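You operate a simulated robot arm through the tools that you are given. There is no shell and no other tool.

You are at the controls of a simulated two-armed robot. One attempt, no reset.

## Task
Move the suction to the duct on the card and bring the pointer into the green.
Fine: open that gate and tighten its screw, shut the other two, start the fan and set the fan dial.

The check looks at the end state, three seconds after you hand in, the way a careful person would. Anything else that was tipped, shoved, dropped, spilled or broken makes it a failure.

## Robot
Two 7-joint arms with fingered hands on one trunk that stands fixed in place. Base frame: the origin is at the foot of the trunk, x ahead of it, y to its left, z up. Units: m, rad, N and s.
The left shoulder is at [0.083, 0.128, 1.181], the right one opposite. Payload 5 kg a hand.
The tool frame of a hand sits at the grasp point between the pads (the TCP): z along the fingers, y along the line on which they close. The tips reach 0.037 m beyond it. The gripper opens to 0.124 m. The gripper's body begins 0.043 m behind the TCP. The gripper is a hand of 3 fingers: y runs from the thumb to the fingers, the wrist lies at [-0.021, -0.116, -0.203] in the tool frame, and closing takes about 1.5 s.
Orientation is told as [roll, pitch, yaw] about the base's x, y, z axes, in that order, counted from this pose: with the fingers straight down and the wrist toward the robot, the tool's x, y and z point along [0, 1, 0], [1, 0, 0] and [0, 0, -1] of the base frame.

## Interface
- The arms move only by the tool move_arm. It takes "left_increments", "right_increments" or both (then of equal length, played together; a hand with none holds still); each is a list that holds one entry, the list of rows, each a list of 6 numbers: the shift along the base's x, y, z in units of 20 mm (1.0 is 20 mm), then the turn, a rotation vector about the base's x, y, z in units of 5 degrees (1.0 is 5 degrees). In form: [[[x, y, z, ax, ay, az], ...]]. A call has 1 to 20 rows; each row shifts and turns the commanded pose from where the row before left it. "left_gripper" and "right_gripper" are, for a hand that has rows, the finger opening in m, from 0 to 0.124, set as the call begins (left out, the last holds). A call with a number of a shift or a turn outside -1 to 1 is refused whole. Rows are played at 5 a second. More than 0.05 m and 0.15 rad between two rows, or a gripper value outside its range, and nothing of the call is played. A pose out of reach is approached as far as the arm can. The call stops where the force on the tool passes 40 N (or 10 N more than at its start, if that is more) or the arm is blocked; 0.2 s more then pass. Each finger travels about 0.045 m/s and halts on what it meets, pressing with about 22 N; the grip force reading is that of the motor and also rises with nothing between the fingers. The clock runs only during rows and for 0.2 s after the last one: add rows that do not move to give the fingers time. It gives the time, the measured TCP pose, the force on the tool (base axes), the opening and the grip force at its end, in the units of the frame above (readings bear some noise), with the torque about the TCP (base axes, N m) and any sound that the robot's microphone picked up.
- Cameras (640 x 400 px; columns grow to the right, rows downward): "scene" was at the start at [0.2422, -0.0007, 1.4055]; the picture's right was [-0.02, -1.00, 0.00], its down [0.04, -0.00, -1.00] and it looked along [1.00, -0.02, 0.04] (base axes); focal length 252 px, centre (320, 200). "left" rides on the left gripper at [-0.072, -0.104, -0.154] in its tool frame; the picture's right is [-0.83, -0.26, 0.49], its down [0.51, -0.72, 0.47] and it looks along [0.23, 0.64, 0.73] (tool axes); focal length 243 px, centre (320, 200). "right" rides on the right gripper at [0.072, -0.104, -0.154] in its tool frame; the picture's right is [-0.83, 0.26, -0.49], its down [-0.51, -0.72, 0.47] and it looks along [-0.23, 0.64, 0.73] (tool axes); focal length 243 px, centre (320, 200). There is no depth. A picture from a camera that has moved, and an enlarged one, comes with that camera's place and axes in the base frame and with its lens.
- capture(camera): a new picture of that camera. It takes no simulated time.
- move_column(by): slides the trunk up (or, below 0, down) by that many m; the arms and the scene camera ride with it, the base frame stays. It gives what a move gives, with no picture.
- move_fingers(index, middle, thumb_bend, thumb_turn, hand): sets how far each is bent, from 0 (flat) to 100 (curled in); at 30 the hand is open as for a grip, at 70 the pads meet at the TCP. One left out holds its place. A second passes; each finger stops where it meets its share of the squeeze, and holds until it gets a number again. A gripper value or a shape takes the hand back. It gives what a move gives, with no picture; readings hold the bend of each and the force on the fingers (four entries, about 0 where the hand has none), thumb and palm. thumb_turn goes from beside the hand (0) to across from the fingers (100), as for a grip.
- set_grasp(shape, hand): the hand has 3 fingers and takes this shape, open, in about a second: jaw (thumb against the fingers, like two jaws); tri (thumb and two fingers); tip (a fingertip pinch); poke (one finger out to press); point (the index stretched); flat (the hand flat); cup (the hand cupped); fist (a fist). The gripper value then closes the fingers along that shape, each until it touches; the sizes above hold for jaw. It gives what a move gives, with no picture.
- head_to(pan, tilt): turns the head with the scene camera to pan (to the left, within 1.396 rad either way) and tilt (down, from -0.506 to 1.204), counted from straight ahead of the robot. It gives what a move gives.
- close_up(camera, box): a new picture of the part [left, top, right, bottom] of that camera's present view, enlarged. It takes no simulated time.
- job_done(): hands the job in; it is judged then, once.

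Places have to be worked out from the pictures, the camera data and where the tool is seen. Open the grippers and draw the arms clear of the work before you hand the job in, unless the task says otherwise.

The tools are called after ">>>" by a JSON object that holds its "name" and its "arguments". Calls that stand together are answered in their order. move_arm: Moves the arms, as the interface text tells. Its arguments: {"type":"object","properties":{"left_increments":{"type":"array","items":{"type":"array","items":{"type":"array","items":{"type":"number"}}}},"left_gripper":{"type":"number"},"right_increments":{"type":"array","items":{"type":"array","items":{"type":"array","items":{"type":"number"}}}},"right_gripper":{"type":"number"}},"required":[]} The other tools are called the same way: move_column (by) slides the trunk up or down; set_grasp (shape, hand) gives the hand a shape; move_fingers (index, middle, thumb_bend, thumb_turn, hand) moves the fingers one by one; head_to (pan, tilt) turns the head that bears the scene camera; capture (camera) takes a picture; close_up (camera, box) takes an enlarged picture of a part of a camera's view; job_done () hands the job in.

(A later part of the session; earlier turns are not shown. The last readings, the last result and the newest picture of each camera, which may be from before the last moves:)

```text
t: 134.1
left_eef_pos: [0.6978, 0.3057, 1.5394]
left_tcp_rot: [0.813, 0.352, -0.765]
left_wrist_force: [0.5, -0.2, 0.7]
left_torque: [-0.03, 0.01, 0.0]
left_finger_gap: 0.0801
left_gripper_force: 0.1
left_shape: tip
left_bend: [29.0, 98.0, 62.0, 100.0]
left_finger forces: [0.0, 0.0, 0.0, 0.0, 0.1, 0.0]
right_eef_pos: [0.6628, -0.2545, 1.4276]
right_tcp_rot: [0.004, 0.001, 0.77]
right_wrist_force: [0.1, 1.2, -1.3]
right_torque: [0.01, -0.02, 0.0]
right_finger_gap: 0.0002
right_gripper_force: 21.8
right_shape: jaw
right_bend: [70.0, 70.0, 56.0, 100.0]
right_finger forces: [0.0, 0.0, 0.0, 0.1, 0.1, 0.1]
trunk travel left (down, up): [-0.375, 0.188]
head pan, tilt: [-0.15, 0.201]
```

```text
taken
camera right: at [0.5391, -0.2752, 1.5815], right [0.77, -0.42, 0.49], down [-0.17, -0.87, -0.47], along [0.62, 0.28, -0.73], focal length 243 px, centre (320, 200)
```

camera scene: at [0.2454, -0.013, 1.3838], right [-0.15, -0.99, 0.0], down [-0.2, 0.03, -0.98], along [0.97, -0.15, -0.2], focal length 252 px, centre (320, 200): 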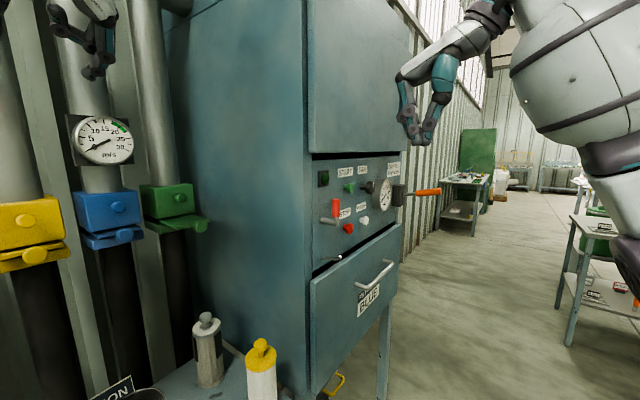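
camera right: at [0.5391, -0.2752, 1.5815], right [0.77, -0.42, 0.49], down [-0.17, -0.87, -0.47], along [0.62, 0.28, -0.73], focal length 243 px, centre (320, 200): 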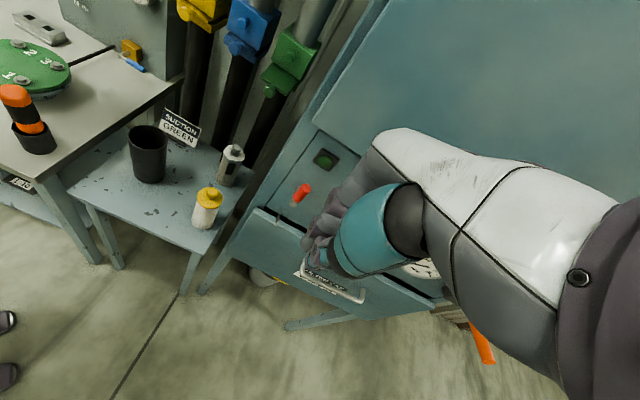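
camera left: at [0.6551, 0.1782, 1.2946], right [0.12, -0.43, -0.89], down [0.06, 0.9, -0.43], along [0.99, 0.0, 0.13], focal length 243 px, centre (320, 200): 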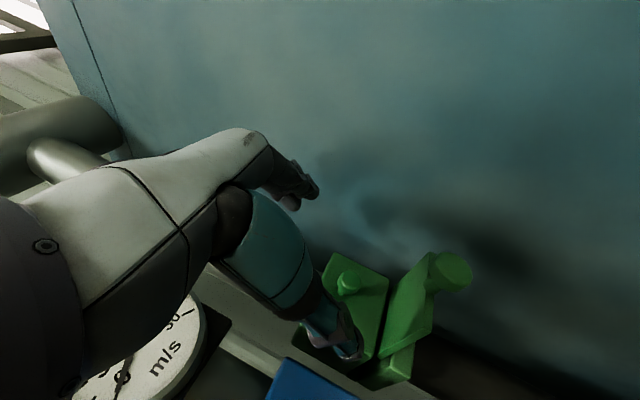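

The right hand is at a≈.29, b≈.65 in front of the panel. Rotating it to point at the panel while moving toward the START button line.

>>> {"name": "move_arm", "arguments": {"right_increments": [[[0.19, -0.19, -0.38, 0.7071, -0.7071, 0], [0.19, -0.19, -0.38, 0.7071, -0.7071, 0], [0.19, -0.19, -0.38, 0.7071, -0.7071, 0], [0.19, -0.19, -0.38, 0.7071, -0.7071, 0], [0.19, -0.19, -0.38, 0.7071, -0.7071, 0], [0.19, -0.19, -0.38, 0.7071, -0.7071, 0], [0.19, -0.19, -0.38, 0.7071, -0.7071, 0], [0.19, -0.19, -0.38, 0.7071, -0.7071, 0], [0.19, -0.19, -0.38, 0.7071, -0.7071, 0], [0.19, -0.19, -0.38, 0.7071, -0.7071, 0], [0.19, -0.19, -0.38, 0.7071, -0.7071, 0], [0.19, -0.19, -0.38, 0.7071, -0.7071, 0], [0.19, -0.19, -0.38, 0.7071, -0.7071, 0], [0.19, -0.19, -0.38, 0.7071, -0.7071, 0], [0.19, -0.19, -0.38, 0.7071, -0.7071, 0], [0.19, -0.19, -0.38, 0.7071, -0.7071, 0], [0.19, -0.19, -0.38, 0.7071, -0.7071, 0], [0.19, -0.19, -0.38, 0.7071, -0.7071, 0]]]}}

>>> {"name": "capture", "arguments": {"camera": "scene"}}

>>> {"name": "capture", "arguments": {"camera": "right"}}

```text
t: 137.9
left_eef_pos: [0.6993, 0.307, 1.5382]
left_tcp_rot: [0.811, 0.351, -0.764]
left_wrist_force: [0.1, 0.1, -0.6]
left_torque: [0.01, 0.01, 0.0]
left_finger_gap: 0.08
left_gripper_force: 0.1
left_shape: tip
left_bend: [29.0, 98.0, 62.0, 100.0]
left_finger forces: [0.0, 0.0, 0.0, 0.0, 0.1, 0.0]
right_eef_pos: [0.6714, -0.2812, 1.3888]
right_tcp_rot: [0.055, -0.225, 0.73]
right_wrist_force: [0.9, -0.1, 0.0]
right_torque: [-0.01, 0.01, 0.01]
right_finger_gap: 0.0
right_gripper_force: 22.7
right_shape: jaw
right_bend: [70.0, 70.0, 56.0, 100.0]
right_finger forces: [0.0, 0.1, 0.0, 0.0, 0.1, 0.0]
right hand out of reach, approached as far as the arm can: row 1, 2, 3, 4, 5, 7, 8, 9, 10, 11, 12, 13, 14, 15, 16, 17, 18
trunk travel left (down, up): [-0.375, 0.188]
head pan, tilt: [-0.15, 0.201]
```

```text
taken
camera scene: at [0.2458, -0.0126, 1.3837], right [-0.15, -0.99, 0.0], down [-0.2, 0.03, -0.98], along [0.97, -0.15, -0.2], focal length 252 px, centre (320, 200)
```

scene: 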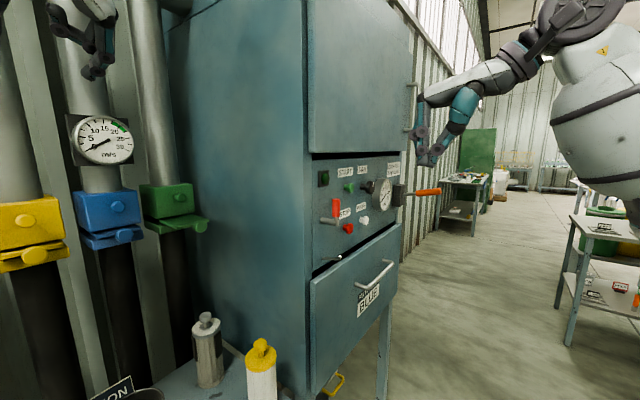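

```text
taken
camera right: at [0.5281, -0.3241, 1.5191], right [0.69, -0.53, 0.49], down [-0.12, -0.75, -0.65], along [0.72, 0.38, -0.58], focal length 243 px, centre (320, 200)
```

right: 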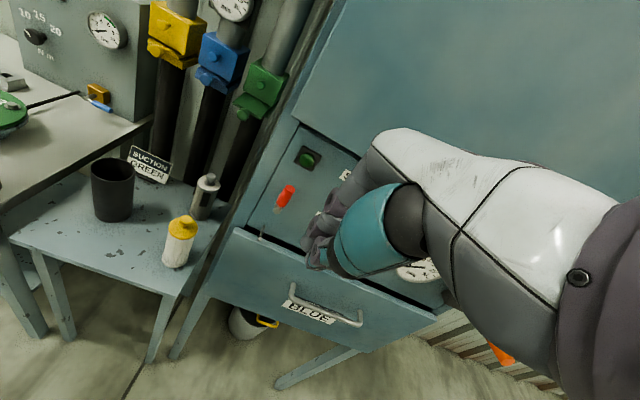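

The right arm can't take "wrist below" here. Having the wrist to the left (fingers closing horizontally) is more natural for it, so I'll undo the tilt and yaw the hand clockwise first.

>>> {"name": "move_arm", "arguments": {"right_increments": [[[0, 0, 0, -0.6, 0.6, 0], [0, 0, 0, -0.6, 0.6, 0], [0, 0, 0, -0.6, 0.6, 0], [0, 0, 0, 0, 0, -1], [0, 0, 0, 0, 0, -1], [0, 0, 0, 0, 0, -1], [0, 0, 0, 0, 0, -1], [0, 0, 0, 0, 0, -1], [0, 0, 0, 0, 0, -1], [0, 0, 0, 0, 0, -1], [0, 0, 0, 0, 0, -1], [0, 0, 0, 0, 0, -1], [0, 0, 0, 0, 0, -1], [0, 0, 0, 0, 0, -1], [0, 0, 0, 0, 0, -1], [0, 0, 0, 0, 0, -1], [0, 0, 0, 0, 0, -1], [0, 0, 0, 0, 0, -1], [0, 0, 0, 0, 0, -1], [0, 0, 0, 0, 0, -1]]]}}

>>> {"name": "capture", "arguments": {"camera": "scene"}}

```text
t: 142.1
left_eef_pos: [0.6968, 0.3077, 1.5402]
left_tcp_rot: [0.811, 0.348, -0.764]
left_wrist_force: [-0.3, 1.1, -0.5]
left_torque: [-0.04, -0.01, -0.03]
left_finger_gap: 0.0802
left_gripper_force: 0.0
left_shape: tip
left_bend: [29.0, 98.0, 62.0, 100.0]
left_finger forces: [0.0, 0.0, 0.1, 0.0, 0.0, 0.1]
right_eef_pos: [0.6709, -0.2803, 1.388]
right_tcp_rot: [0.045, -0.003, -0.753]
right_wrist_force: [0.2, -0.3, -0.4]
right_torque: [0.01, -0.01, -0.01]
right_finger_gap: 0.0
right_gripper_force: 21.9
right_shape: jaw
right_bend: [70.0, 70.0, 56.0, 100.0]
right_finger forces: [0.1, 0.0, 0.0, 0.0, 0.0, 0.0]
trunk travel left (down, up): [-0.375, 0.188]
head pan, tilt: [-0.15, 0.201]
```

```text
taken
camera scene: at [0.2448, -0.0124, 1.3839], right [-0.15, -0.99, 0.0], down [-0.2, 0.03, -0.98], along [0.97, -0.15, -0.2], focal length 252 px, centre (320, 200)
```

scene: 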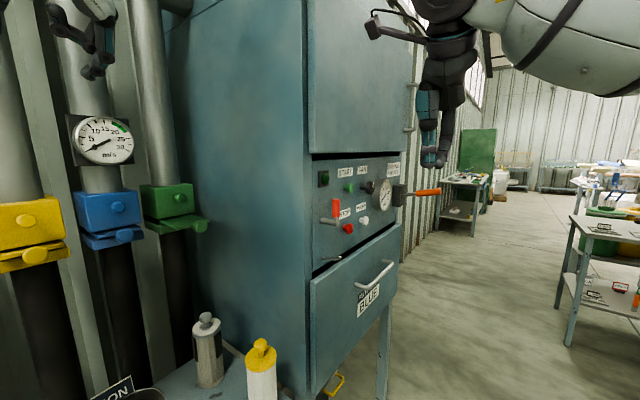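

That worked with no reach problems. Now tilting the fingers up toward the panel (60° first) while shifting toward the START button line.

>>> {"name": "move_arm", "arguments": {"right_increments": [[[0.3, -0.125, -0.33, 0.7071, -0.7071, 0], [0.3, -0.125, -0.33, 0.7071, -0.7071, 0], [0.3, -0.125, -0.33, 0.7071, -0.7071, 0], [0.3, -0.125, -0.33, 0.7071, -0.7071, 0], [0.3, -0.125, -0.33, 0.7071, -0.7071, 0], [0.3, -0.125, -0.33, 0.7071, -0.7071, 0], [0.3, -0.125, -0.33, 0.7071, -0.7071, 0], [0.3, -0.125, -0.33, 0.7071, -0.7071, 0], [0.3, -0.125, -0.33, 0.7071, -0.7071, 0], [0.3, -0.125, -0.33, 0.7071, -0.7071, 0], [0.3, -0.125, -0.33, 0.7071, -0.7071, 0], [0.3, -0.125, -0.33, 0.7071, -0.7071, 0]]]}}

>>> {"name": "capture", "arguments": {"camera": "scene"}}

>>> {"name": "capture", "arguments": {"camera": "right"}}

```text
t: 144.7
left_eef_pos: [0.6978, 0.305, 1.5399]
left_tcp_rot: [0.815, 0.351, -0.765]
left_wrist_force: [0.1, -0.8, 0.2]
left_torque: [0.02, 0.05, 0.0]
left_finger_gap: 0.0796
left_gripper_force: 0.0
left_shape: tip
left_bend: [29.0, 98.0, 62.0, 100.0]
left_finger forces: [0.0, 0.0, 0.0, 0.1, 0.1, 0.0]
right_eef_pos: [0.7444, -0.3123, 1.3094]
right_tcp_rot: [1.091, -0.029, -0.771]
right_wrist_force: [-0.7, -0.4, 0.1]
right_torque: [0.06, 0.0, 0.03]
right_finger_gap: 0.0
right_gripper_force: 22.4
right_shape: jaw
right_bend: [70.0, 70.0, 56.0, 100.0]
right_finger forces: [0.0, 0.0, 0.0, 0.1, 0.0, 0.0]
trunk travel left (down, up): [-0.375, 0.188]
head pan, tilt: [-0.15, 0.201]
```

```text
taken
camera scene: at [0.2455, -0.0138, 1.3838], right [-0.15, -0.99, 0.0], down [-0.2, 0.03, -0.98], along [0.97, -0.15, -0.2], focal length 252 px, centre (320, 200)
```

scene: 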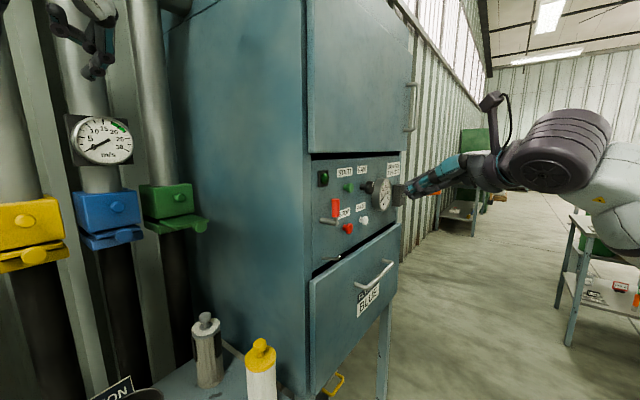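

```text
taken
camera right: at [0.5955, -0.31, 1.4415], right [-0.37, -0.78, -0.5], down [-0.37, 0.62, -0.69], along [0.85, -0.07, -0.52], focal length 243 px, centre (320, 200)
```

right: 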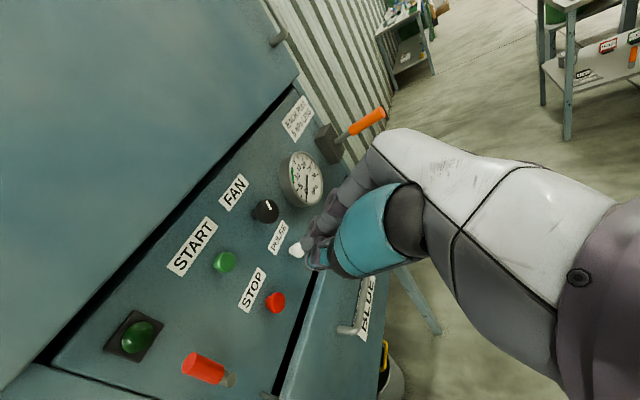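

Excellent panel view. START at (b≈.746, z≈1.290), FAN dial at (b≈.837, z≈1.283). I'll finish the tilt so the fingers point square at the panel.

>>> {"name": "move_arm", "arguments": {"right_increments": [[[0, 0, -0.2, 0.7071, -0.7071, 0], [0, 0, -0.2, 0.7071, -0.7071, 0], [0, 0, -0.2, 0.7071, -0.7071, 0], [0, 0, -0.2, 0.7071, -0.7071, 0], [0, 0, -0.2, 0.7071, -0.7071, 0]]]}}

>>> {"name": "capture", "arguments": {"camera": "right"}}

>>> {"name": "close_up", "arguments": {"camera": "scene", "box": [300, 120, 500, 245]}}

```text
t: 145.9
left_eef_pos: [0.6982, 0.3057, 1.5393]
left_tcp_rot: [0.814, 0.352, -0.765]
left_wrist_force: [1.4, -0.1, -0.3]
left_torque: [0.04, 0.02, 0.02]
left_finger_gap: 0.0801
left_gripper_force: 0.1
left_shape: tip
left_bend: [29.0, 98.0, 62.0, 100.0]
left_finger forces: [0.1, 0.1, 0.0, 0.0, 0.0, 0.1]
right_eef_pos: [0.743, -0.311, 1.2885]
right_tcp_rot: [1.53, -0.032, -0.785]
right_wrist_force: [0.2, 0.0, 0.0]
right_torque: [0.03, 0.0, 0.01]
right_finger_gap: 0.0
right_gripper_force: 21.6
right_shape: jaw
right_bend: [70.0, 70.0, 56.0, 100.0]
right_finger forces: [0.0, 0.0, 0.1, 0.0, 0.0, 0.0]
trunk travel left (down, up): [-0.375, 0.188]
head pan, tilt: [-0.15, 0.201]
```

```text
taken
camera right: at [0.5624, -0.3419, 1.3646], right [-0.17, -0.58, -0.8], down [-0.18, 0.82, -0.55], along [0.97, 0.05, -0.24], focal length 243 px, centre (320, 200)
```

right: 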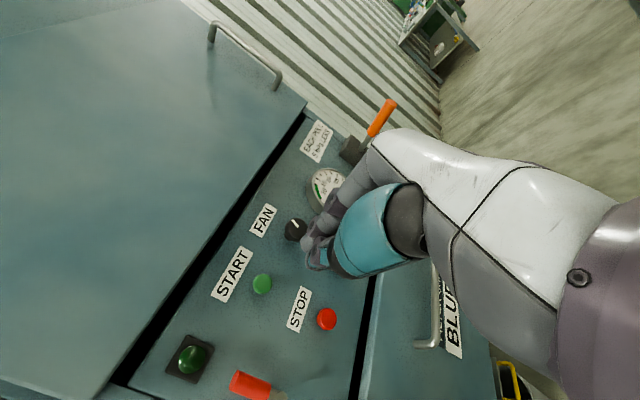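

```text
3.20 times, centred on (400, 182) of scene
camera zoom: at [0.2459, -0.0136, 1.3837], right [-0.15, -0.99, 0.0], down [-0.2, 0.03, -0.98], along [0.97, -0.15, -0.2], focal length 807 px, centre (64, 256)
```

zoom: 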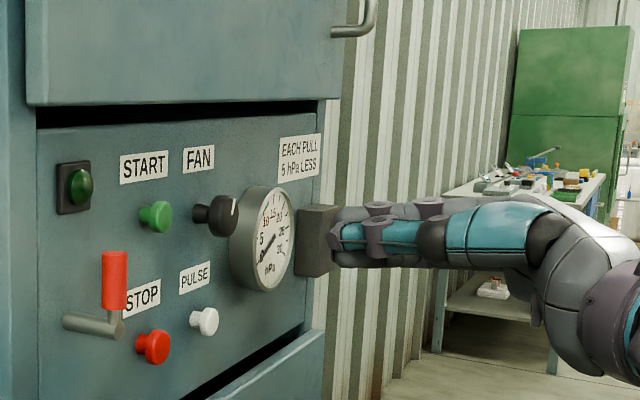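

The hand points straight at START (b .745, z 1.2885). Advancing to press it in small final steps.

>>> {"name": "move_arm", "arguments": {"right_increments": [[[0.7, 0.7, 0, 0, 0, 0], [0.7, 0.7, 0, 0, 0, 0], [0.7, 0.7, 0, 0, 0, 0], [0.7, 0.7, 0, 0, 0, 0], [0.7, 0.7, 0.05, 0, 0, 0], [0.5, 0.5, 0.05, 0, 0, 0], [0.3, 0.3, 0, 0, 0, 0]]]}}

>>> {"name": "close_up", "arguments": {"camera": "scene", "box": [300, 120, 500, 245]}}

>>> {"name": "capture", "arguments": {"camera": "right"}}

```text
t: 147.5
left_eef_pos: [0.6993, 0.3067, 1.5392]
left_tcp_rot: [0.81, 0.351, -0.764]
left_wrist_force: [0.9, 0.1, -1.0]
left_torque: [-0.02, -0.02, 0.0]
left_finger_gap: 0.0799
left_gripper_force: 0.1
left_shape: tip
left_bend: [29.0, 98.0, 62.0, 100.0]
left_finger forces: [0.0, 0.0, 0.0, 0.0, 0.1, 0.0]
right_eef_pos: [0.8296, -0.2256, 1.2906]
right_tcp_rot: [1.53, -0.032, -0.785]
right_wrist_force: [-0.4, 0.2, 0.4]
right_torque: [-0.04, 0.01, -0.01]
right_finger_gap: 0.0
right_gripper_force: 21.9
right_shape: jaw
right_bend: [70.0, 70.0, 56.0, 100.0]
right_finger forces: [0.0, 0.0, 0.1, 0.0, 0.0, 0.1]
trunk travel left (down, up): [-0.375, 0.188]
head pan, tilt: [-0.15, 0.201]
```

```text
3.20 times, centred on (400, 182) of scene
camera zoom: at [0.2457, -0.013, 1.3837], right [-0.15, -0.99, 0.0], down [-0.2, 0.03, -0.98], along [0.97, -0.15, -0.2], focal length 807 px, centre (64, 256)
```

zoom: 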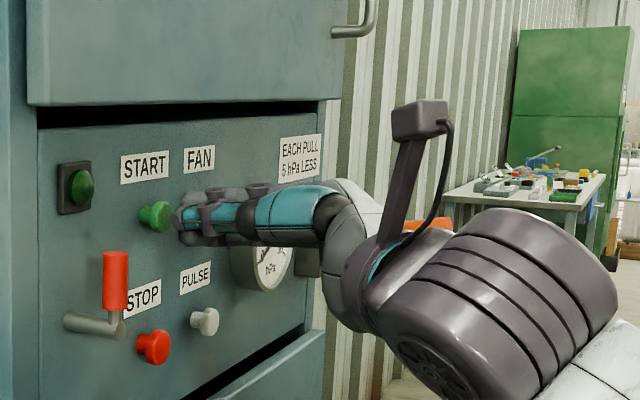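

```text
taken
camera right: at [0.649, -0.2553, 1.3665], right [-0.17, -0.58, -0.8], down [-0.18, 0.82, -0.55], along [0.97, 0.05, -0.24], focal length 243 px, centre (320, 200)
```

right: 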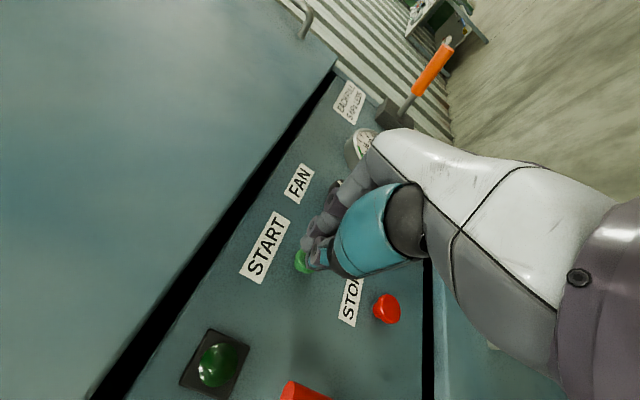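

Tips are at the button. Pressing in 4 mm steps.

>>> {"name": "move_arm", "arguments": {"right_increments": [[[0.15, 0.15, 0, 0, 0, 0], [0.15, 0.15, 0, 0, 0, 0], [0.15, 0.15, 0, 0, 0, 0], [0.15, 0.15, 0, 0, 0, 0], [0, 0, 0, 0, 0, 0]]]}}

>>> {"name": "capture", "arguments": {"camera": "scene"}}

>>> {"name": "close_up", "arguments": {"camera": "scene", "box": [300, 120, 500, 245]}}

```text
t: 148.7
left_eef_pos: [0.6966, 0.3059, 1.5397]
left_tcp_rot: [0.813, 0.35, -0.764]
left_wrist_force: [0.4, -0.1, 0.5]
left_torque: [-0.01, -0.02, -0.02]
left_finger_gap: 0.0797
left_gripper_force: 0.1
left_shape: tip
left_bend: [29.0, 98.0, 62.0, 100.0]
left_finger forces: [0.0, 0.0, 0.0, 0.0, 0.1, 0.0]
right_eef_pos: [0.8405, -0.2127, 1.291]
right_tcp_rot: [1.53, -0.033, -0.788]
right_wrist_force: [-1.5, -2.0, 0.5]
right_torque: [0.02, -0.02, -0.05]
right_finger_gap: 0.0
right_gripper_force: 22.1
right_shape: jaw
right_bend: [70.0, 70.0, 56.0, 100.0]
right_finger forces: [0.0, 0.0, 0.0, 0.0, 0.0, 0.0]
trunk travel left (down, up): [-0.375, 0.188]
head pan, tilt: [-0.15, 0.201]
```

```text
taken
camera scene: at [0.2451, -0.0136, 1.3838], right [-0.15, -0.99, 0.0], down [-0.2, 0.03, -0.98], along [0.97, -0.15, -0.2], focal length 252 px, centre (320, 200)
```

scene: 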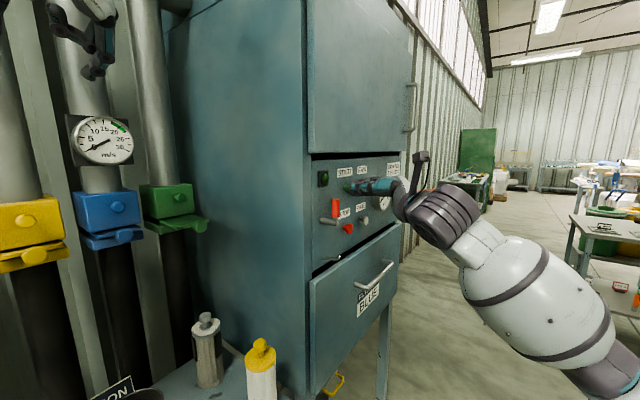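

```text
3.20 times, centred on (400, 182) of scene
camera zoom: at [0.2451, -0.0136, 1.3838], right [-0.15, -0.99, 0.0], down [-0.2, 0.03, -0.98], along [0.97, -0.15, -0.2], focal length 807 px, centre (64, 256)
```

zoom: 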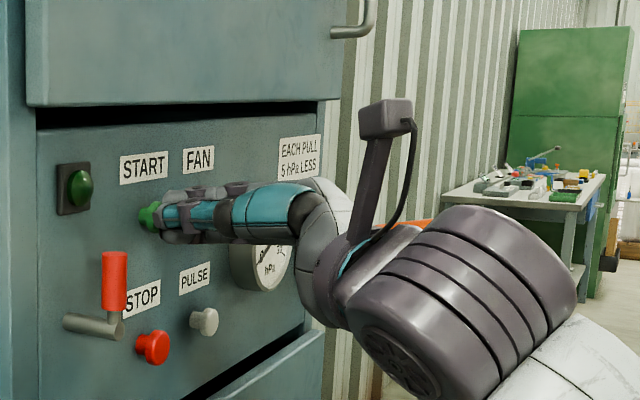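

Contact force is just beginning (about 2.5 N). I'll keep pressing a few more millimetres.

>>> {"name": "move_arm", "arguments": {"right_increments": [[[0.12, 0.12, 0, 0, 0, 0], [0.12, 0.12, 0, 0, 0, 0], [0.12, 0.12, 0, 0, 0, 0], [0, 0, 0, 0, 0, 0]]]}}

>>> {"name": "close_up", "arguments": {"camera": "scene", "box": [300, 120, 500, 245]}}

>>> {"name": "close_up", "arguments": {"camera": "scene", "box": [0, 90, 220, 260]}}

```text
t: 149.7
left_eef_pos: [0.695, 0.3034, 1.5403]
left_tcp_rot: [0.815, 0.352, -0.763]
left_wrist_force: [0.2, 0.2, 0.2]
left_torque: [-0.06, 0.04, 0.01]
left_finger_gap: 0.0801
left_gripper_force: 0.0
left_shape: tip
left_bend: [29.0, 98.0, 62.0, 100.0]
left_finger forces: [0.0, 0.1, 0.0, 0.1, 0.0, 0.0]
right_eef_pos: [0.8466, -0.208, 1.2921]
right_tcp_rot: [1.53, -0.034, -0.787]
right_wrist_force: [-14.2, -16.2, -1.9]
right_torque: [-0.05, 0.04, -0.21]
right_finger_gap: 0.0001
right_gripper_force: 22.2
right_shape: jaw
right_bend: [70.0, 70.0, 56.0, 100.0]
right_finger forces: [0.0, 0.0, 0.0, 0.0, 0.1, 0.0]
trunk travel left (down, up): [-0.375, 0.188]
head pan, tilt: [-0.15, 0.201]
heard: click
```

```text
3.20 times, centred on (400, 182) of scene
camera zoom: at [0.2429, -0.0161, 1.3842], right [-0.15, -0.99, 0.0], down [-0.2, 0.03, -0.98], along [0.97, -0.15, -0.2], focal length 807 px, centre (64, 256)
```

zoom: 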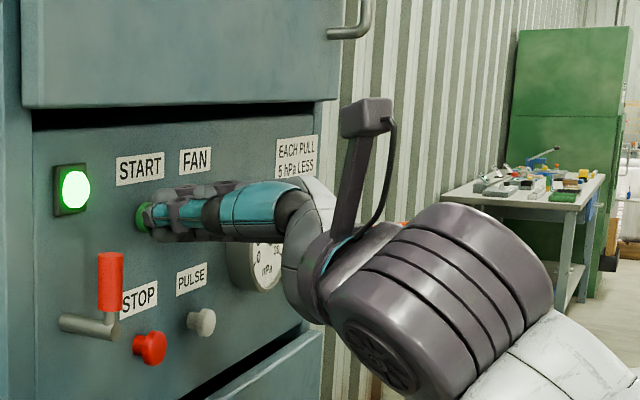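

```text
2.35 times, centred on (110, 175) of scene
camera zoom: at [0.2429, -0.0161, 1.3842], right [-0.15, -0.99, 0.0], down [-0.2, 0.03, -0.98], along [0.97, -0.15, -0.2], focal length 593 px, centre (814, 259)
```

zoom: 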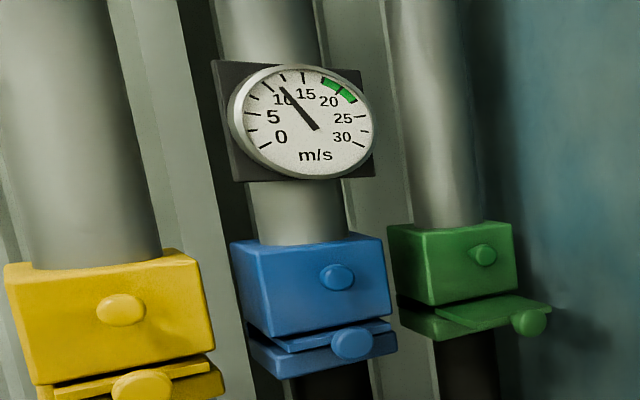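

Click heard, the green lamp is on and the gauge reads about 11 m/s; the green band is about 19–23. Backing off from the button to look at the dial and hPa gauge.

>>> {"name": "move_arm", "arguments": {"right_increments": [[[-0.7, -0.7, 0, 0, 0, 0], [-0.7, -0.7, 0, 0, 0, 0], [-0.7, -0.7, 0, 0, 0, 0], [-0.7, -0.7, 0, 0, 0, 0], [-0.7, -0.7, 0, 0, 0, 0], [-0.7, -0.7, 0, 0, 0, 0], [0, 0, 0, 0, 0, 0], [0, 0, 0, 0, 0, 0], [0, 0, 0, 0, 0, 0]]]}}

>>> {"name": "close_up", "arguments": {"camera": "scene", "box": [300, 130, 460, 230]}}

>>> {"name": "close_up", "arguments": {"camera": "scene", "box": [60, 100, 160, 180]}}

>>> {"name": "close_up", "arguments": {"camera": "right", "box": [200, 120, 400, 320]}}

```text
t: 151.7
left_eef_pos: [0.6973, 0.3063, 1.5389]
left_tcp_rot: [0.813, 0.35, -0.765]
left_wrist_force: [-0.3, 0.2, -0.2]
left_torque: [0.01, 0.03, 0.03]
left_finger_gap: 0.0799
left_gripper_force: 0.2
left_shape: tip
left_bend: [29.0, 98.0, 62.0, 100.0]
left_finger forces: [0.1, 0.0, 0.0, 0.1, 0.0, 0.0]
right_eef_pos: [0.7641, -0.2897, 1.2908]
right_tcp_rot: [1.529, -0.033, -0.786]
right_wrist_force: [0.9, 0.1, -0.1]
right_torque: [0.03, 0.01, 0.01]
right_finger_gap: 0.0
right_gripper_force: 21.5
right_shape: jaw
right_bend: [70.0, 70.0, 56.0, 100.0]
right_finger forces: [0.1, 0.0, 0.0, 0.0, 0.1, 0.0]
trunk travel left (down, up): [-0.375, 0.188]
head pan, tilt: [-0.15, 0.201]
```

```text
4.00 times, centred on (380, 180) of scene
camera zoom: at [0.2452, -0.0131, 1.3838], right [-0.15, -0.99, 0.0], down [-0.2, 0.03, -0.98], along [0.97, -0.15, -0.2], focal length 1008 px, centre (80, 280)
```

zoom: 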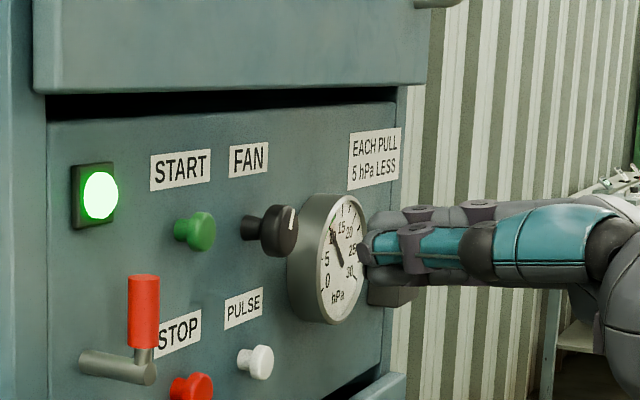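

```text
5.00 times, centred on (110, 140) of scene
camera zoom: at [0.2452, -0.0131, 1.3838], right [-0.15, -0.99, 0.0], down [-0.2, 0.03, -0.98], along [0.97, -0.15, -0.2], focal length 1261 px, centre (1370, 500)
```

zoom: 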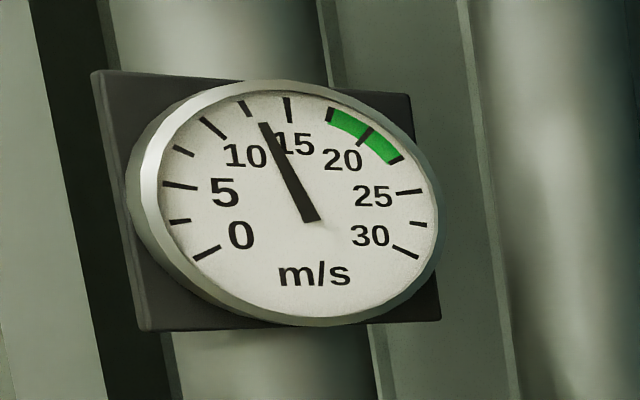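

```text
2.00 times, centred on (300, 220) of right
camera zoom: at [0.583, -0.3202, 1.3669], right [-0.17, -0.58, -0.8], down [-0.18, 0.82, -0.55], along [0.97, 0.05, -0.24], focal length 485 px, centre (360, 160)
```

zoom: 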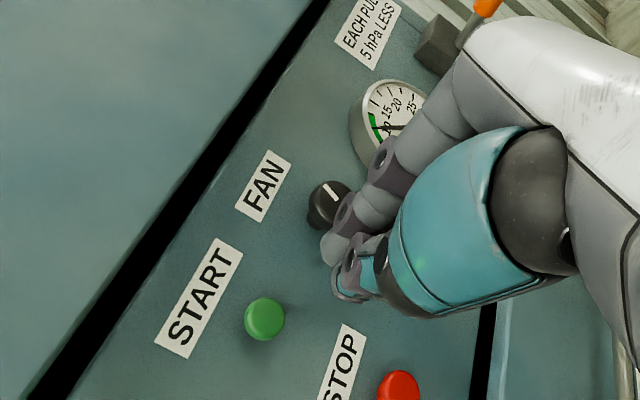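

Flow has settled near 13.5 m/s; the green band runs 17.5–22.5. I'd like to see the hPa gauge as well, so I'll draw the hand back and left a bit for a clear look.

>>> {"name": "move_arm", "arguments": {"right_increments": [[[-0.7, -0.7, 0, 0, 0, 0], [-0.7, -0.7, 0, 0, 0, 0], [-0.7, -0.7, 0, 0, 0, 0]]]}}

>>> {"name": "close_up", "arguments": {"camera": "scene", "box": [355, 155, 435, 215]}}

>>> {"name": "close_up", "arguments": {"camera": "right", "box": [220, 130, 400, 280]}}

>>> {"name": "close_up", "arguments": {"camera": "scene", "box": [60, 100, 160, 180]}}

```text
t: 152.5
left_eef_pos: [0.6962, 0.3055, 1.5398]
left_tcp_rot: [0.811, 0.349, -0.764]
left_wrist_force: [-0.1, 0.5, 0.4]
left_torque: [0.0, -0.03, 0.02]
left_finger_gap: 0.0798
left_gripper_force: 0.0
left_shape: tip
left_bend: [29.0, 98.0, 62.0, 100.0]
left_finger forces: [0.1, 0.0, 0.0, 0.1, 0.1, 0.0]
right_eef_pos: [0.7216, -0.3325, 1.2905]
right_tcp_rot: [1.528, -0.033, -0.786]
right_wrist_force: [-0.5, 0.2, -0.3]
right_torque: [-0.03, -0.01, 0.0]
right_finger_gap: 0.0
right_gripper_force: 22.0
right_shape: jaw
right_bend: [70.0, 70.0, 56.0, 100.0]
right_finger forces: [0.0, 0.1, 0.1, 0.0, 0.1, 0.0]
trunk travel left (down, up): [-0.375, 0.188]
head pan, tilt: [-0.15, 0.201]
```

```text
6.67 times, centred on (395, 185) of scene
camera zoom: at [0.2447, -0.0135, 1.3839], right [-0.15, -0.99, 0.0], down [-0.2, 0.03, -0.98], along [0.97, -0.15, -0.2], focal length 1681 px, centre (-180, 300)
```

zoom: 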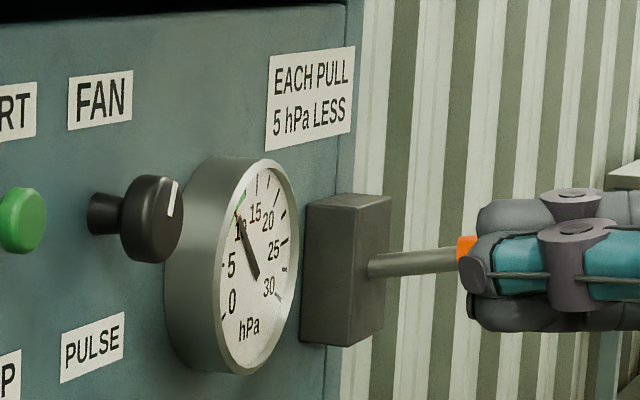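

```text
2.67 times, centred on (310, 205) of right
camera zoom: at [0.541, -0.3629, 1.367], right [-0.17, -0.58, -0.8], down [-0.18, 0.82, -0.55], along [0.97, 0.05, -0.24], focal length 647 px, centre (347, 187)
```

zoom: 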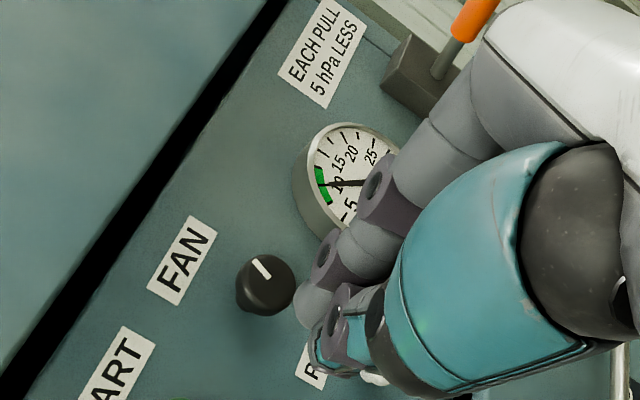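

```text
5.00 times, centred on (110, 140) of scene
camera zoom: at [0.2447, -0.0135, 1.3839], right [-0.15, -0.99, 0.0], down [-0.2, 0.03, -0.98], along [0.97, -0.15, -0.2], focal length 1261 px, centre (1370, 500)
```

zoom: 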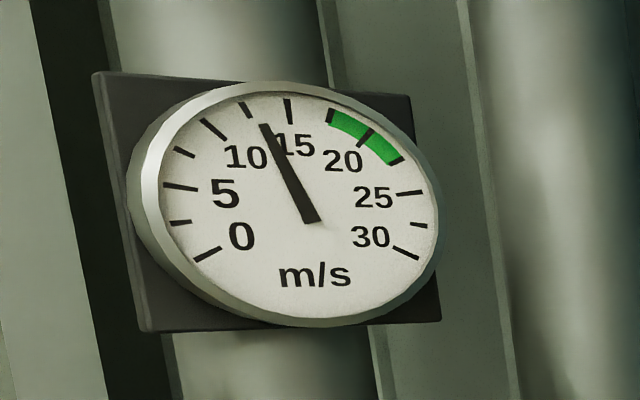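

hPa reads about 10, inside its own small green band, so I leave the lever alone. The FAN dial (b≈.837, z≈1.283) must go up: I'll line up with it with the gripper open 6 cm and pre-turned 20° counter-clockwise.

>>> {"name": "move_arm", "arguments": {"right_increments": [[[0.81, -0.81, -0.09, -0.7071, -0.7071, 0], [0.81, -0.81, -0.09, -0.7071, -0.7071, 0], [0.81, -0.81, -0.09, -0.7071, -0.7071, 0], [0.81, -0.81, -0.09, -0.7071, -0.7071, 0], [0, 0, 0, 0, 0, 0], [0, 0, 0, 0, 0, 0]]], "right_gripper": 0.065}}

>>> {"name": "capture", "arguments": {"camera": "right"}}

>>> {"name": "close_up", "arguments": {"camera": "scene", "box": [300, 120, 500, 245]}}

```text
t: 153.9
left_eef_pos: [0.6977, 0.3064, 1.5403]
left_tcp_rot: [0.814, 0.35, -0.765]
left_wrist_force: [0.3, 0.0, -0.2]
left_torque: [0.03, 0.02, -0.01]
left_finger_gap: 0.0798
left_gripper_force: 0.0
left_shape: tip
left_bend: [29.0, 98.0, 62.0, 100.0]
left_finger forces: [0.1, 0.1, 0.0, 0.1, 0.0, 0.0]
right_eef_pos: [0.7884, -0.3974, 1.2834]
right_tcp_rot: [1.53, -0.382, -0.786]
right_wrist_force: [-0.1, 0.6, 0.2]
right_torque: [0.02, 0.02, 0.05]
right_finger_gap: 0.0648
right_gripper_force: 0.1
right_shape: jaw
right_bend: [74.0, 44.0, 68.0, 100.0]
right_finger forces: [0.1, 0.0, 0.1, 0.0, 0.0, 0.0]
trunk travel left (down, up): [-0.375, 0.188]
head pan, tilt: [-0.15, 0.201]
```

```text
taken
camera right: at [0.5931, -0.4139, 1.3184], right [0.01, -0.76, -0.65], down [-0.02, 0.65, -0.76], along [1.0, 0.02, 0.0], focal length 243 px, centre (320, 200)
```

right: 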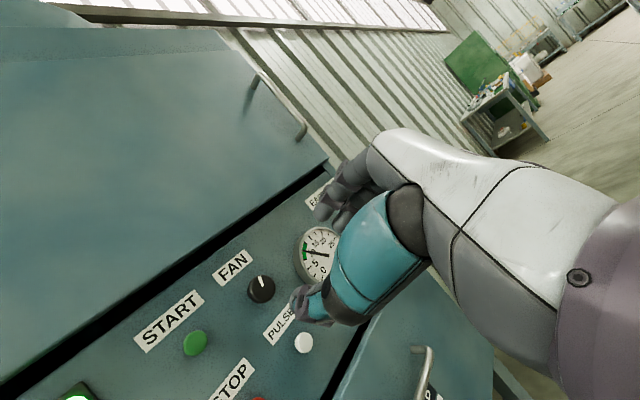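

```text
3.20 times, centred on (400, 182) of scene
camera zoom: at [0.2454, -0.0132, 1.3838], right [-0.15, -0.99, 0.0], down [-0.2, 0.03, -0.98], along [0.97, -0.15, -0.2], focal length 807 px, centre (64, 256)
```

zoom: 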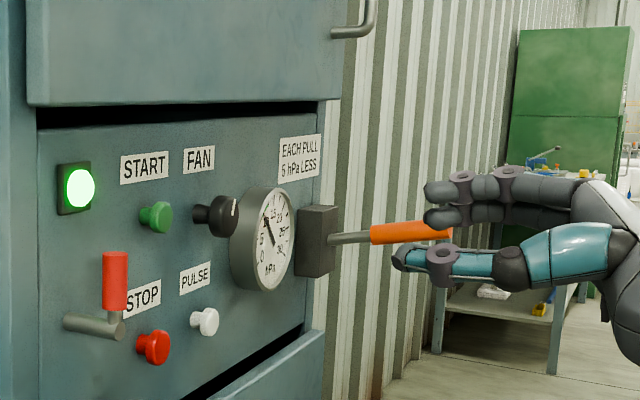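

The dial is at b≈.838, z≈1.281 and the hand is aligned with it; the lever tip is well clear (b≈1.14). Advancing to straddle the dial.

>>> {"name": "move_arm", "arguments": {"right_increments": [[[0.7, 0.7, 0, 0, 0, 0], [0.7, 0.7, 0, 0, 0, 0], [0.7, 0.7, 0, 0, 0, 0], [0.7, 0.7, -0.03, 0, 0, 0], [0.7, 0.7, -0.03, 0, 0, 0], [0.7, 0.7, 0, 0, 0, 0], [0.7, 0.7, 0, 0, 0, 0], [0.6, 0.6, 0, 0, 0, 0], [0.4, 0.4, 0, 0, 0, 0]]]}}

>>> {"name": "close_up", "arguments": {"camera": "right", "box": [200, 150, 440, 330]}}

>>> {"name": "close_up", "arguments": {"camera": "scene", "box": [320, 140, 440, 230]}}

```text
t: 155.9
left_eef_pos: [0.698, 0.3059, 1.5385]
left_tcp_rot: [0.81, 0.35, -0.764]
left_wrist_force: [-0.1, -0.6, -0.1]
left_torque: [0.01, -0.02, -0.01]
left_finger_gap: 0.0797
left_gripper_force: 0.0
left_shape: tip
left_bend: [29.0, 98.0, 62.0, 100.0]
left_finger forces: [0.1, 0.1, 0.0, 0.0, 0.0, 0.1]
right_eef_pos: [0.9052, -0.2776, 1.2835]
right_tcp_rot: [1.529, -0.38, -0.787]
right_wrist_force: [0.4, 0.0, 0.0]
right_torque: [0.01, 0.01, -0.01]
right_finger_gap: 0.0647
right_gripper_force: 0.0
right_shape: jaw
right_bend: [74.0, 44.0, 68.0, 100.0]
right_finger forces: [0.0, 0.0, 0.0, 0.0, 0.0, 0.0]
trunk travel left (down, up): [-0.375, 0.188]
head pan, tilt: [-0.15, 0.201]
```

```text
2.22 times, centred on (320, 240) of right
camera zoom: at [0.7114, -0.2951, 1.318], right [0.01, -0.76, -0.65], down [-0.02, 0.65, -0.76], along [1.0, 0.02, 0.0], focal length 539 px, centre (320, 111)
```

zoom: 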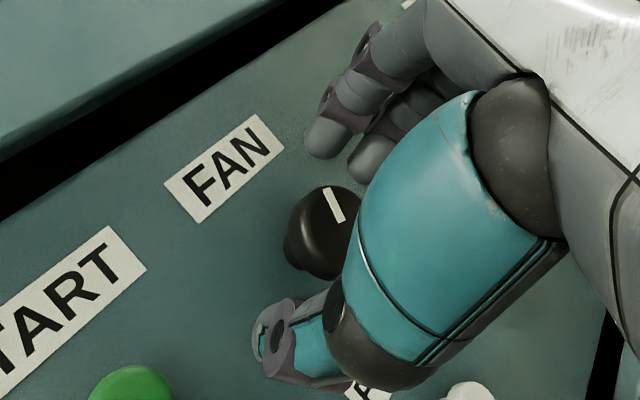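

```text
4.44 times, centred on (380, 185) of scene
camera zoom: at [0.2455, -0.0129, 1.3838], right [-0.15, -0.99, 0.0], down [-0.2, 0.03, -0.98], along [0.97, -0.15, -0.2], focal length 1120 px, centre (53, 267)
```

zoom: 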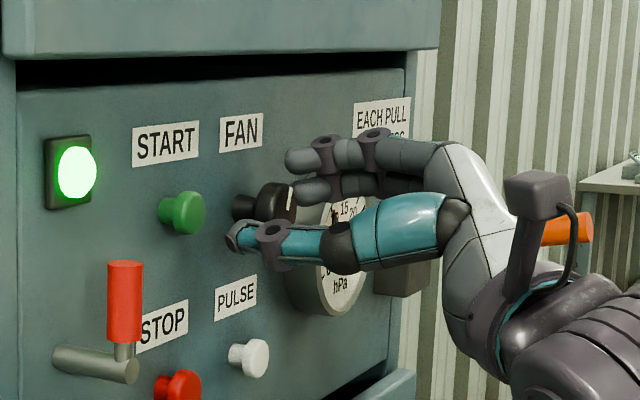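

The dial sits between thumb and fingers. Closing on it.

>>> {"name": "move_arm", "arguments": {"right_increments": [[[0, 0, 0, 0, 0, 0], [0, 0, 0, 0, 0, 0], [0, 0, 0, 0, 0, 0], [0, 0, 0, 0, 0, 0], [0, 0, 0, 0, 0, 0], [0, 0, 0, 0, 0, 0], [0, 0, 0, 0, 0, 0]]], "right_gripper": 0.01}}

>>> {"name": "close_up", "arguments": {"camera": "right", "box": [200, 150, 440, 330]}}

>>> {"name": "close_up", "arguments": {"camera": "scene", "box": [60, 100, 160, 180]}}

```text
t: 157.5
left_eef_pos: [0.6977, 0.3051, 1.5384]
left_tcp_rot: [0.814, 0.351, -0.766]
left_wrist_force: [-0.2, 1.2, 0.4]
left_torque: [-0.01, 0.0, -0.01]
left_finger_gap: 0.0798
left_gripper_force: 0.1
left_shape: tip
left_bend: [29.0, 98.0, 62.0, 100.0]
left_finger forces: [0.1, 0.0, 0.0, 0.0, 0.1, 0.0]
right_eef_pos: [0.9048, -0.2788, 1.2831]
right_tcp_rot: [1.529, -0.384, -0.786]
right_wrist_force: [2.0, -1.8, 3.2]
right_torque: [0.07, -0.1, -0.17]
right_finger_gap: 0.0248
right_gripper_force: 21.8
right_shape: jaw
right_bend: [73.0, 55.0, 75.0, 100.0]
right_finger forces: [10.6, 9.0, 0.1, 0.0, 16.3, 0.0]
trunk travel left (down, up): [-0.375, 0.188]
head pan, tilt: [-0.15, 0.201]
```

```text
2.22 times, centred on (320, 240) of right
camera zoom: at [0.7111, -0.2959, 1.3179], right [0.01, -0.76, -0.65], down [-0.02, 0.65, -0.76], along [1.0, 0.02, 0.0], focal length 539 px, centre (320, 111)
```

zoom: 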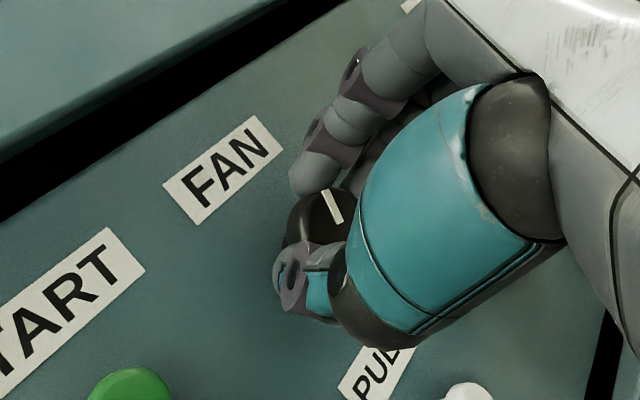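

```text
5.00 times, centred on (110, 140) of scene
camera zoom: at [0.2453, -0.0135, 1.3838], right [-0.15, -0.99, 0.0], down [-0.2, 0.03, -0.98], along [0.97, -0.15, -0.2], focal length 1261 px, centre (1370, 500)
```

zoom: 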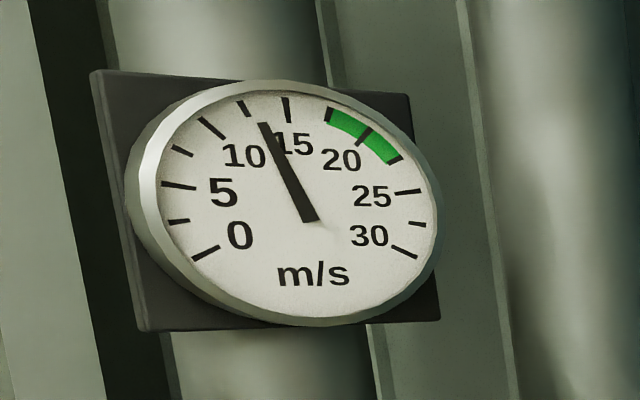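

Good three-finger grip on the dial. Turning clockwise 20° first, then checking the gauge.

>>> {"name": "move_arm", "arguments": {"right_increments": [[[0, 0, 0, 0.7071, 0.7071, 0], [0, 0, 0, 0.7071, 0.7071, 0], [0, 0, 0, 0.7071, 0.7071, 0], [0, 0, 0, 0.7071, 0.7071, 0], [0, 0, 0, 0, 0, 0], [0, 0, 0, 0, 0, 0], [0, 0, 0, 0, 0, 0], [0, 0, 0, 0, 0, 0], [0, 0, 0, 0, 0, 0]]]}}

>>> {"name": "close_up", "arguments": {"camera": "scene", "box": [60, 100, 160, 180]}}

>>> {"name": "close_up", "arguments": {"camera": "right", "box": [200, 150, 440, 330]}}

```text
t: 159.5
left_eef_pos: [0.6973, 0.3056, 1.5395]
left_tcp_rot: [0.814, 0.352, -0.765]
left_wrist_force: [0.0, 0.1, 1.0]
left_torque: [0.04, -0.02, -0.01]
left_finger_gap: 0.0801
left_gripper_force: 0.1
left_shape: tip
left_bend: [29.0, 98.0, 62.0, 100.0]
left_finger forces: [0.0, 0.1, 0.1, 0.1, 0.1, 0.0]
right_eef_pos: [0.9055, -0.2797, 1.282]
right_tcp_rot: [1.531, -0.033, -0.786]
right_wrist_force: [14.5, -9.0, 17.7]
right_torque: [0.16, -0.53, -0.66]
right_finger_gap: 0.0249
right_gripper_force: 21.8
right_shape: jaw
right_bend: [73.0, 54.0, 76.0, 100.0]
right_finger forces: [20.6, 11.0, 0.0, 0.0, 13.0, 0.1]
trunk travel left (down, up): [-0.375, 0.188]
head pan, tilt: [-0.15, 0.201]
```

```text
5.00 times, centred on (110, 140) of scene
camera zoom: at [0.2454, -0.0143, 1.3838], right [-0.15, -0.99, 0.0], down [-0.2, 0.03, -0.98], along [0.97, -0.15, -0.2], focal length 1261 px, centre (1370, 500)
```

zoom: 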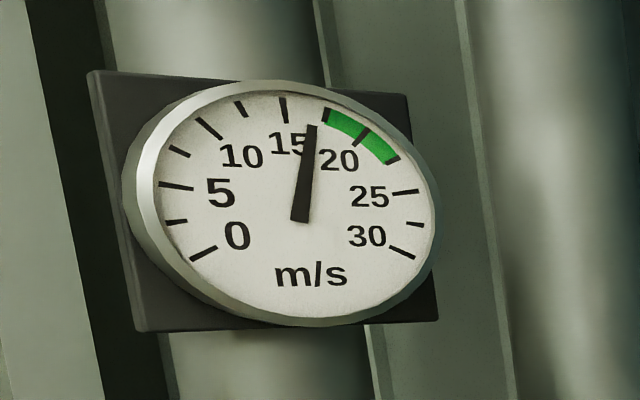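

```text
2.22 times, centred on (320, 240) of right
camera zoom: at [0.7244, -0.3104, 1.3584], right [-0.17, -0.58, -0.8], down [-0.18, 0.82, -0.55], along [0.97, 0.05, -0.24], focal length 539 px, centre (320, 111)
```

zoom: 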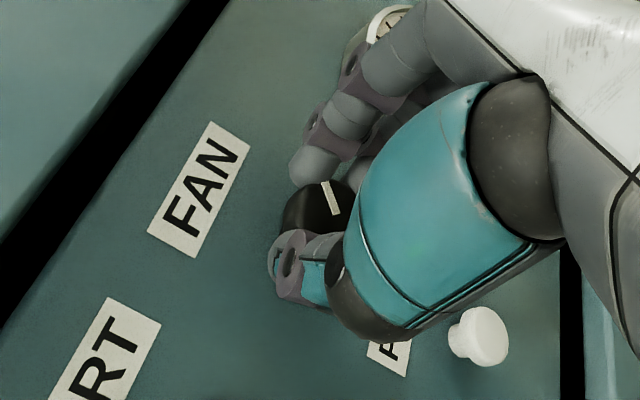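

Clockwise raises it: about 16.5 m/s now. Another 20° should bring it to about 20; I'll also shift 1–2 mm to relieve the side load.

>>> {"name": "move_arm", "arguments": {"right_increments": [[[0.02, -0.02, 0.03, 0.7071, 0.7071, 0], [0.02, -0.02, 0.03, 0.7071, 0.7071, 0], [0.02, -0.02, 0.03, 0.7071, 0.7071, 0], [0.0, 0.0, 0.0, 0.7071, 0.7071, 0], [0, 0, 0, 0, 0, 0], [0, 0, 0, 0, 0, 0], [0, 0, 0, 0, 0, 0], [0, 0, 0, 0, 0, 0], [0, 0, 0, 0, 0, 0]]]}}

>>> {"name": "close_up", "arguments": {"camera": "scene", "box": [60, 100, 160, 180]}}

>>> {"name": "close_up", "arguments": {"camera": "right", "box": [200, 150, 440, 330]}}

```text
t: 161.5
left_eef_pos: [0.6991, 0.3036, 1.5381]
left_tcp_rot: [0.813, 0.353, -0.766]
left_wrist_force: [0.1, 0.4, -1.1]
left_torque: [0.03, 0.0, 0.0]
left_finger_gap: 0.0798
left_gripper_force: 0.0
left_shape: tip
left_bend: [29.0, 98.0, 62.0, 100.0]
left_finger forces: [0.1, 0.1, 0.1, 0.0, 0.0, 0.0]
right_eef_pos: [0.9068, -0.2823, 1.2834]
right_tcp_rot: [1.53, 0.318, -0.787]
right_wrist_force: [17.3, -13.0, 14.7]
right_torque: [0.09, -0.4, -0.79]
right_finger_gap: 0.025
right_gripper_force: 22.3
right_shape: jaw
right_bend: [73.0, 54.0, 76.0, 100.0]
right_finger forces: [22.5, 8.8, 0.0, 0.1, 13.9, 0.1]
trunk travel left (down, up): [-0.375, 0.188]
head pan, tilt: [-0.15, 0.201]
```

```text
5.00 times, centred on (110, 140) of scene
camera zoom: at [0.2464, -0.015, 1.3836], right [-0.15, -0.99, 0.0], down [-0.2, 0.03, -0.98], along [0.97, -0.15, -0.2], focal length 1261 px, centre (1370, 500)
```

zoom: 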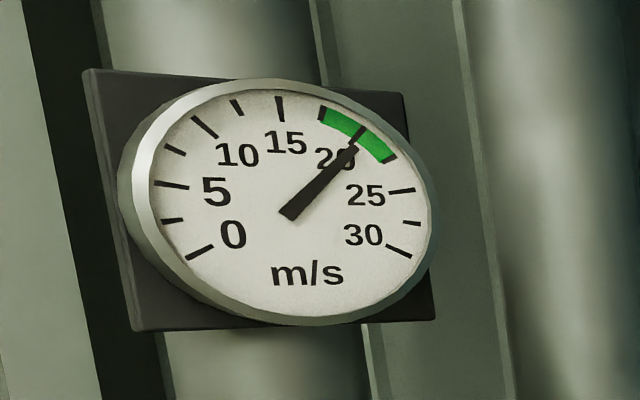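

```text
2.22 times, centred on (320, 240) of right
camera zoom: at [0.7492, -0.3353, 1.3915], right [-0.38, -0.37, -0.85], down [-0.28, 0.92, -0.27], along [0.88, 0.14, -0.45], focal length 539 px, centre (320, 111)
```

zoom: 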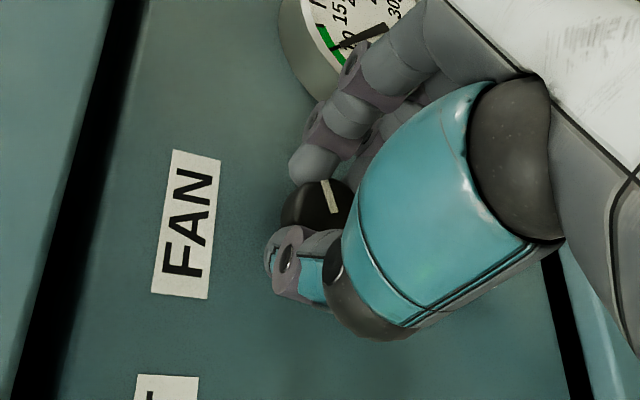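

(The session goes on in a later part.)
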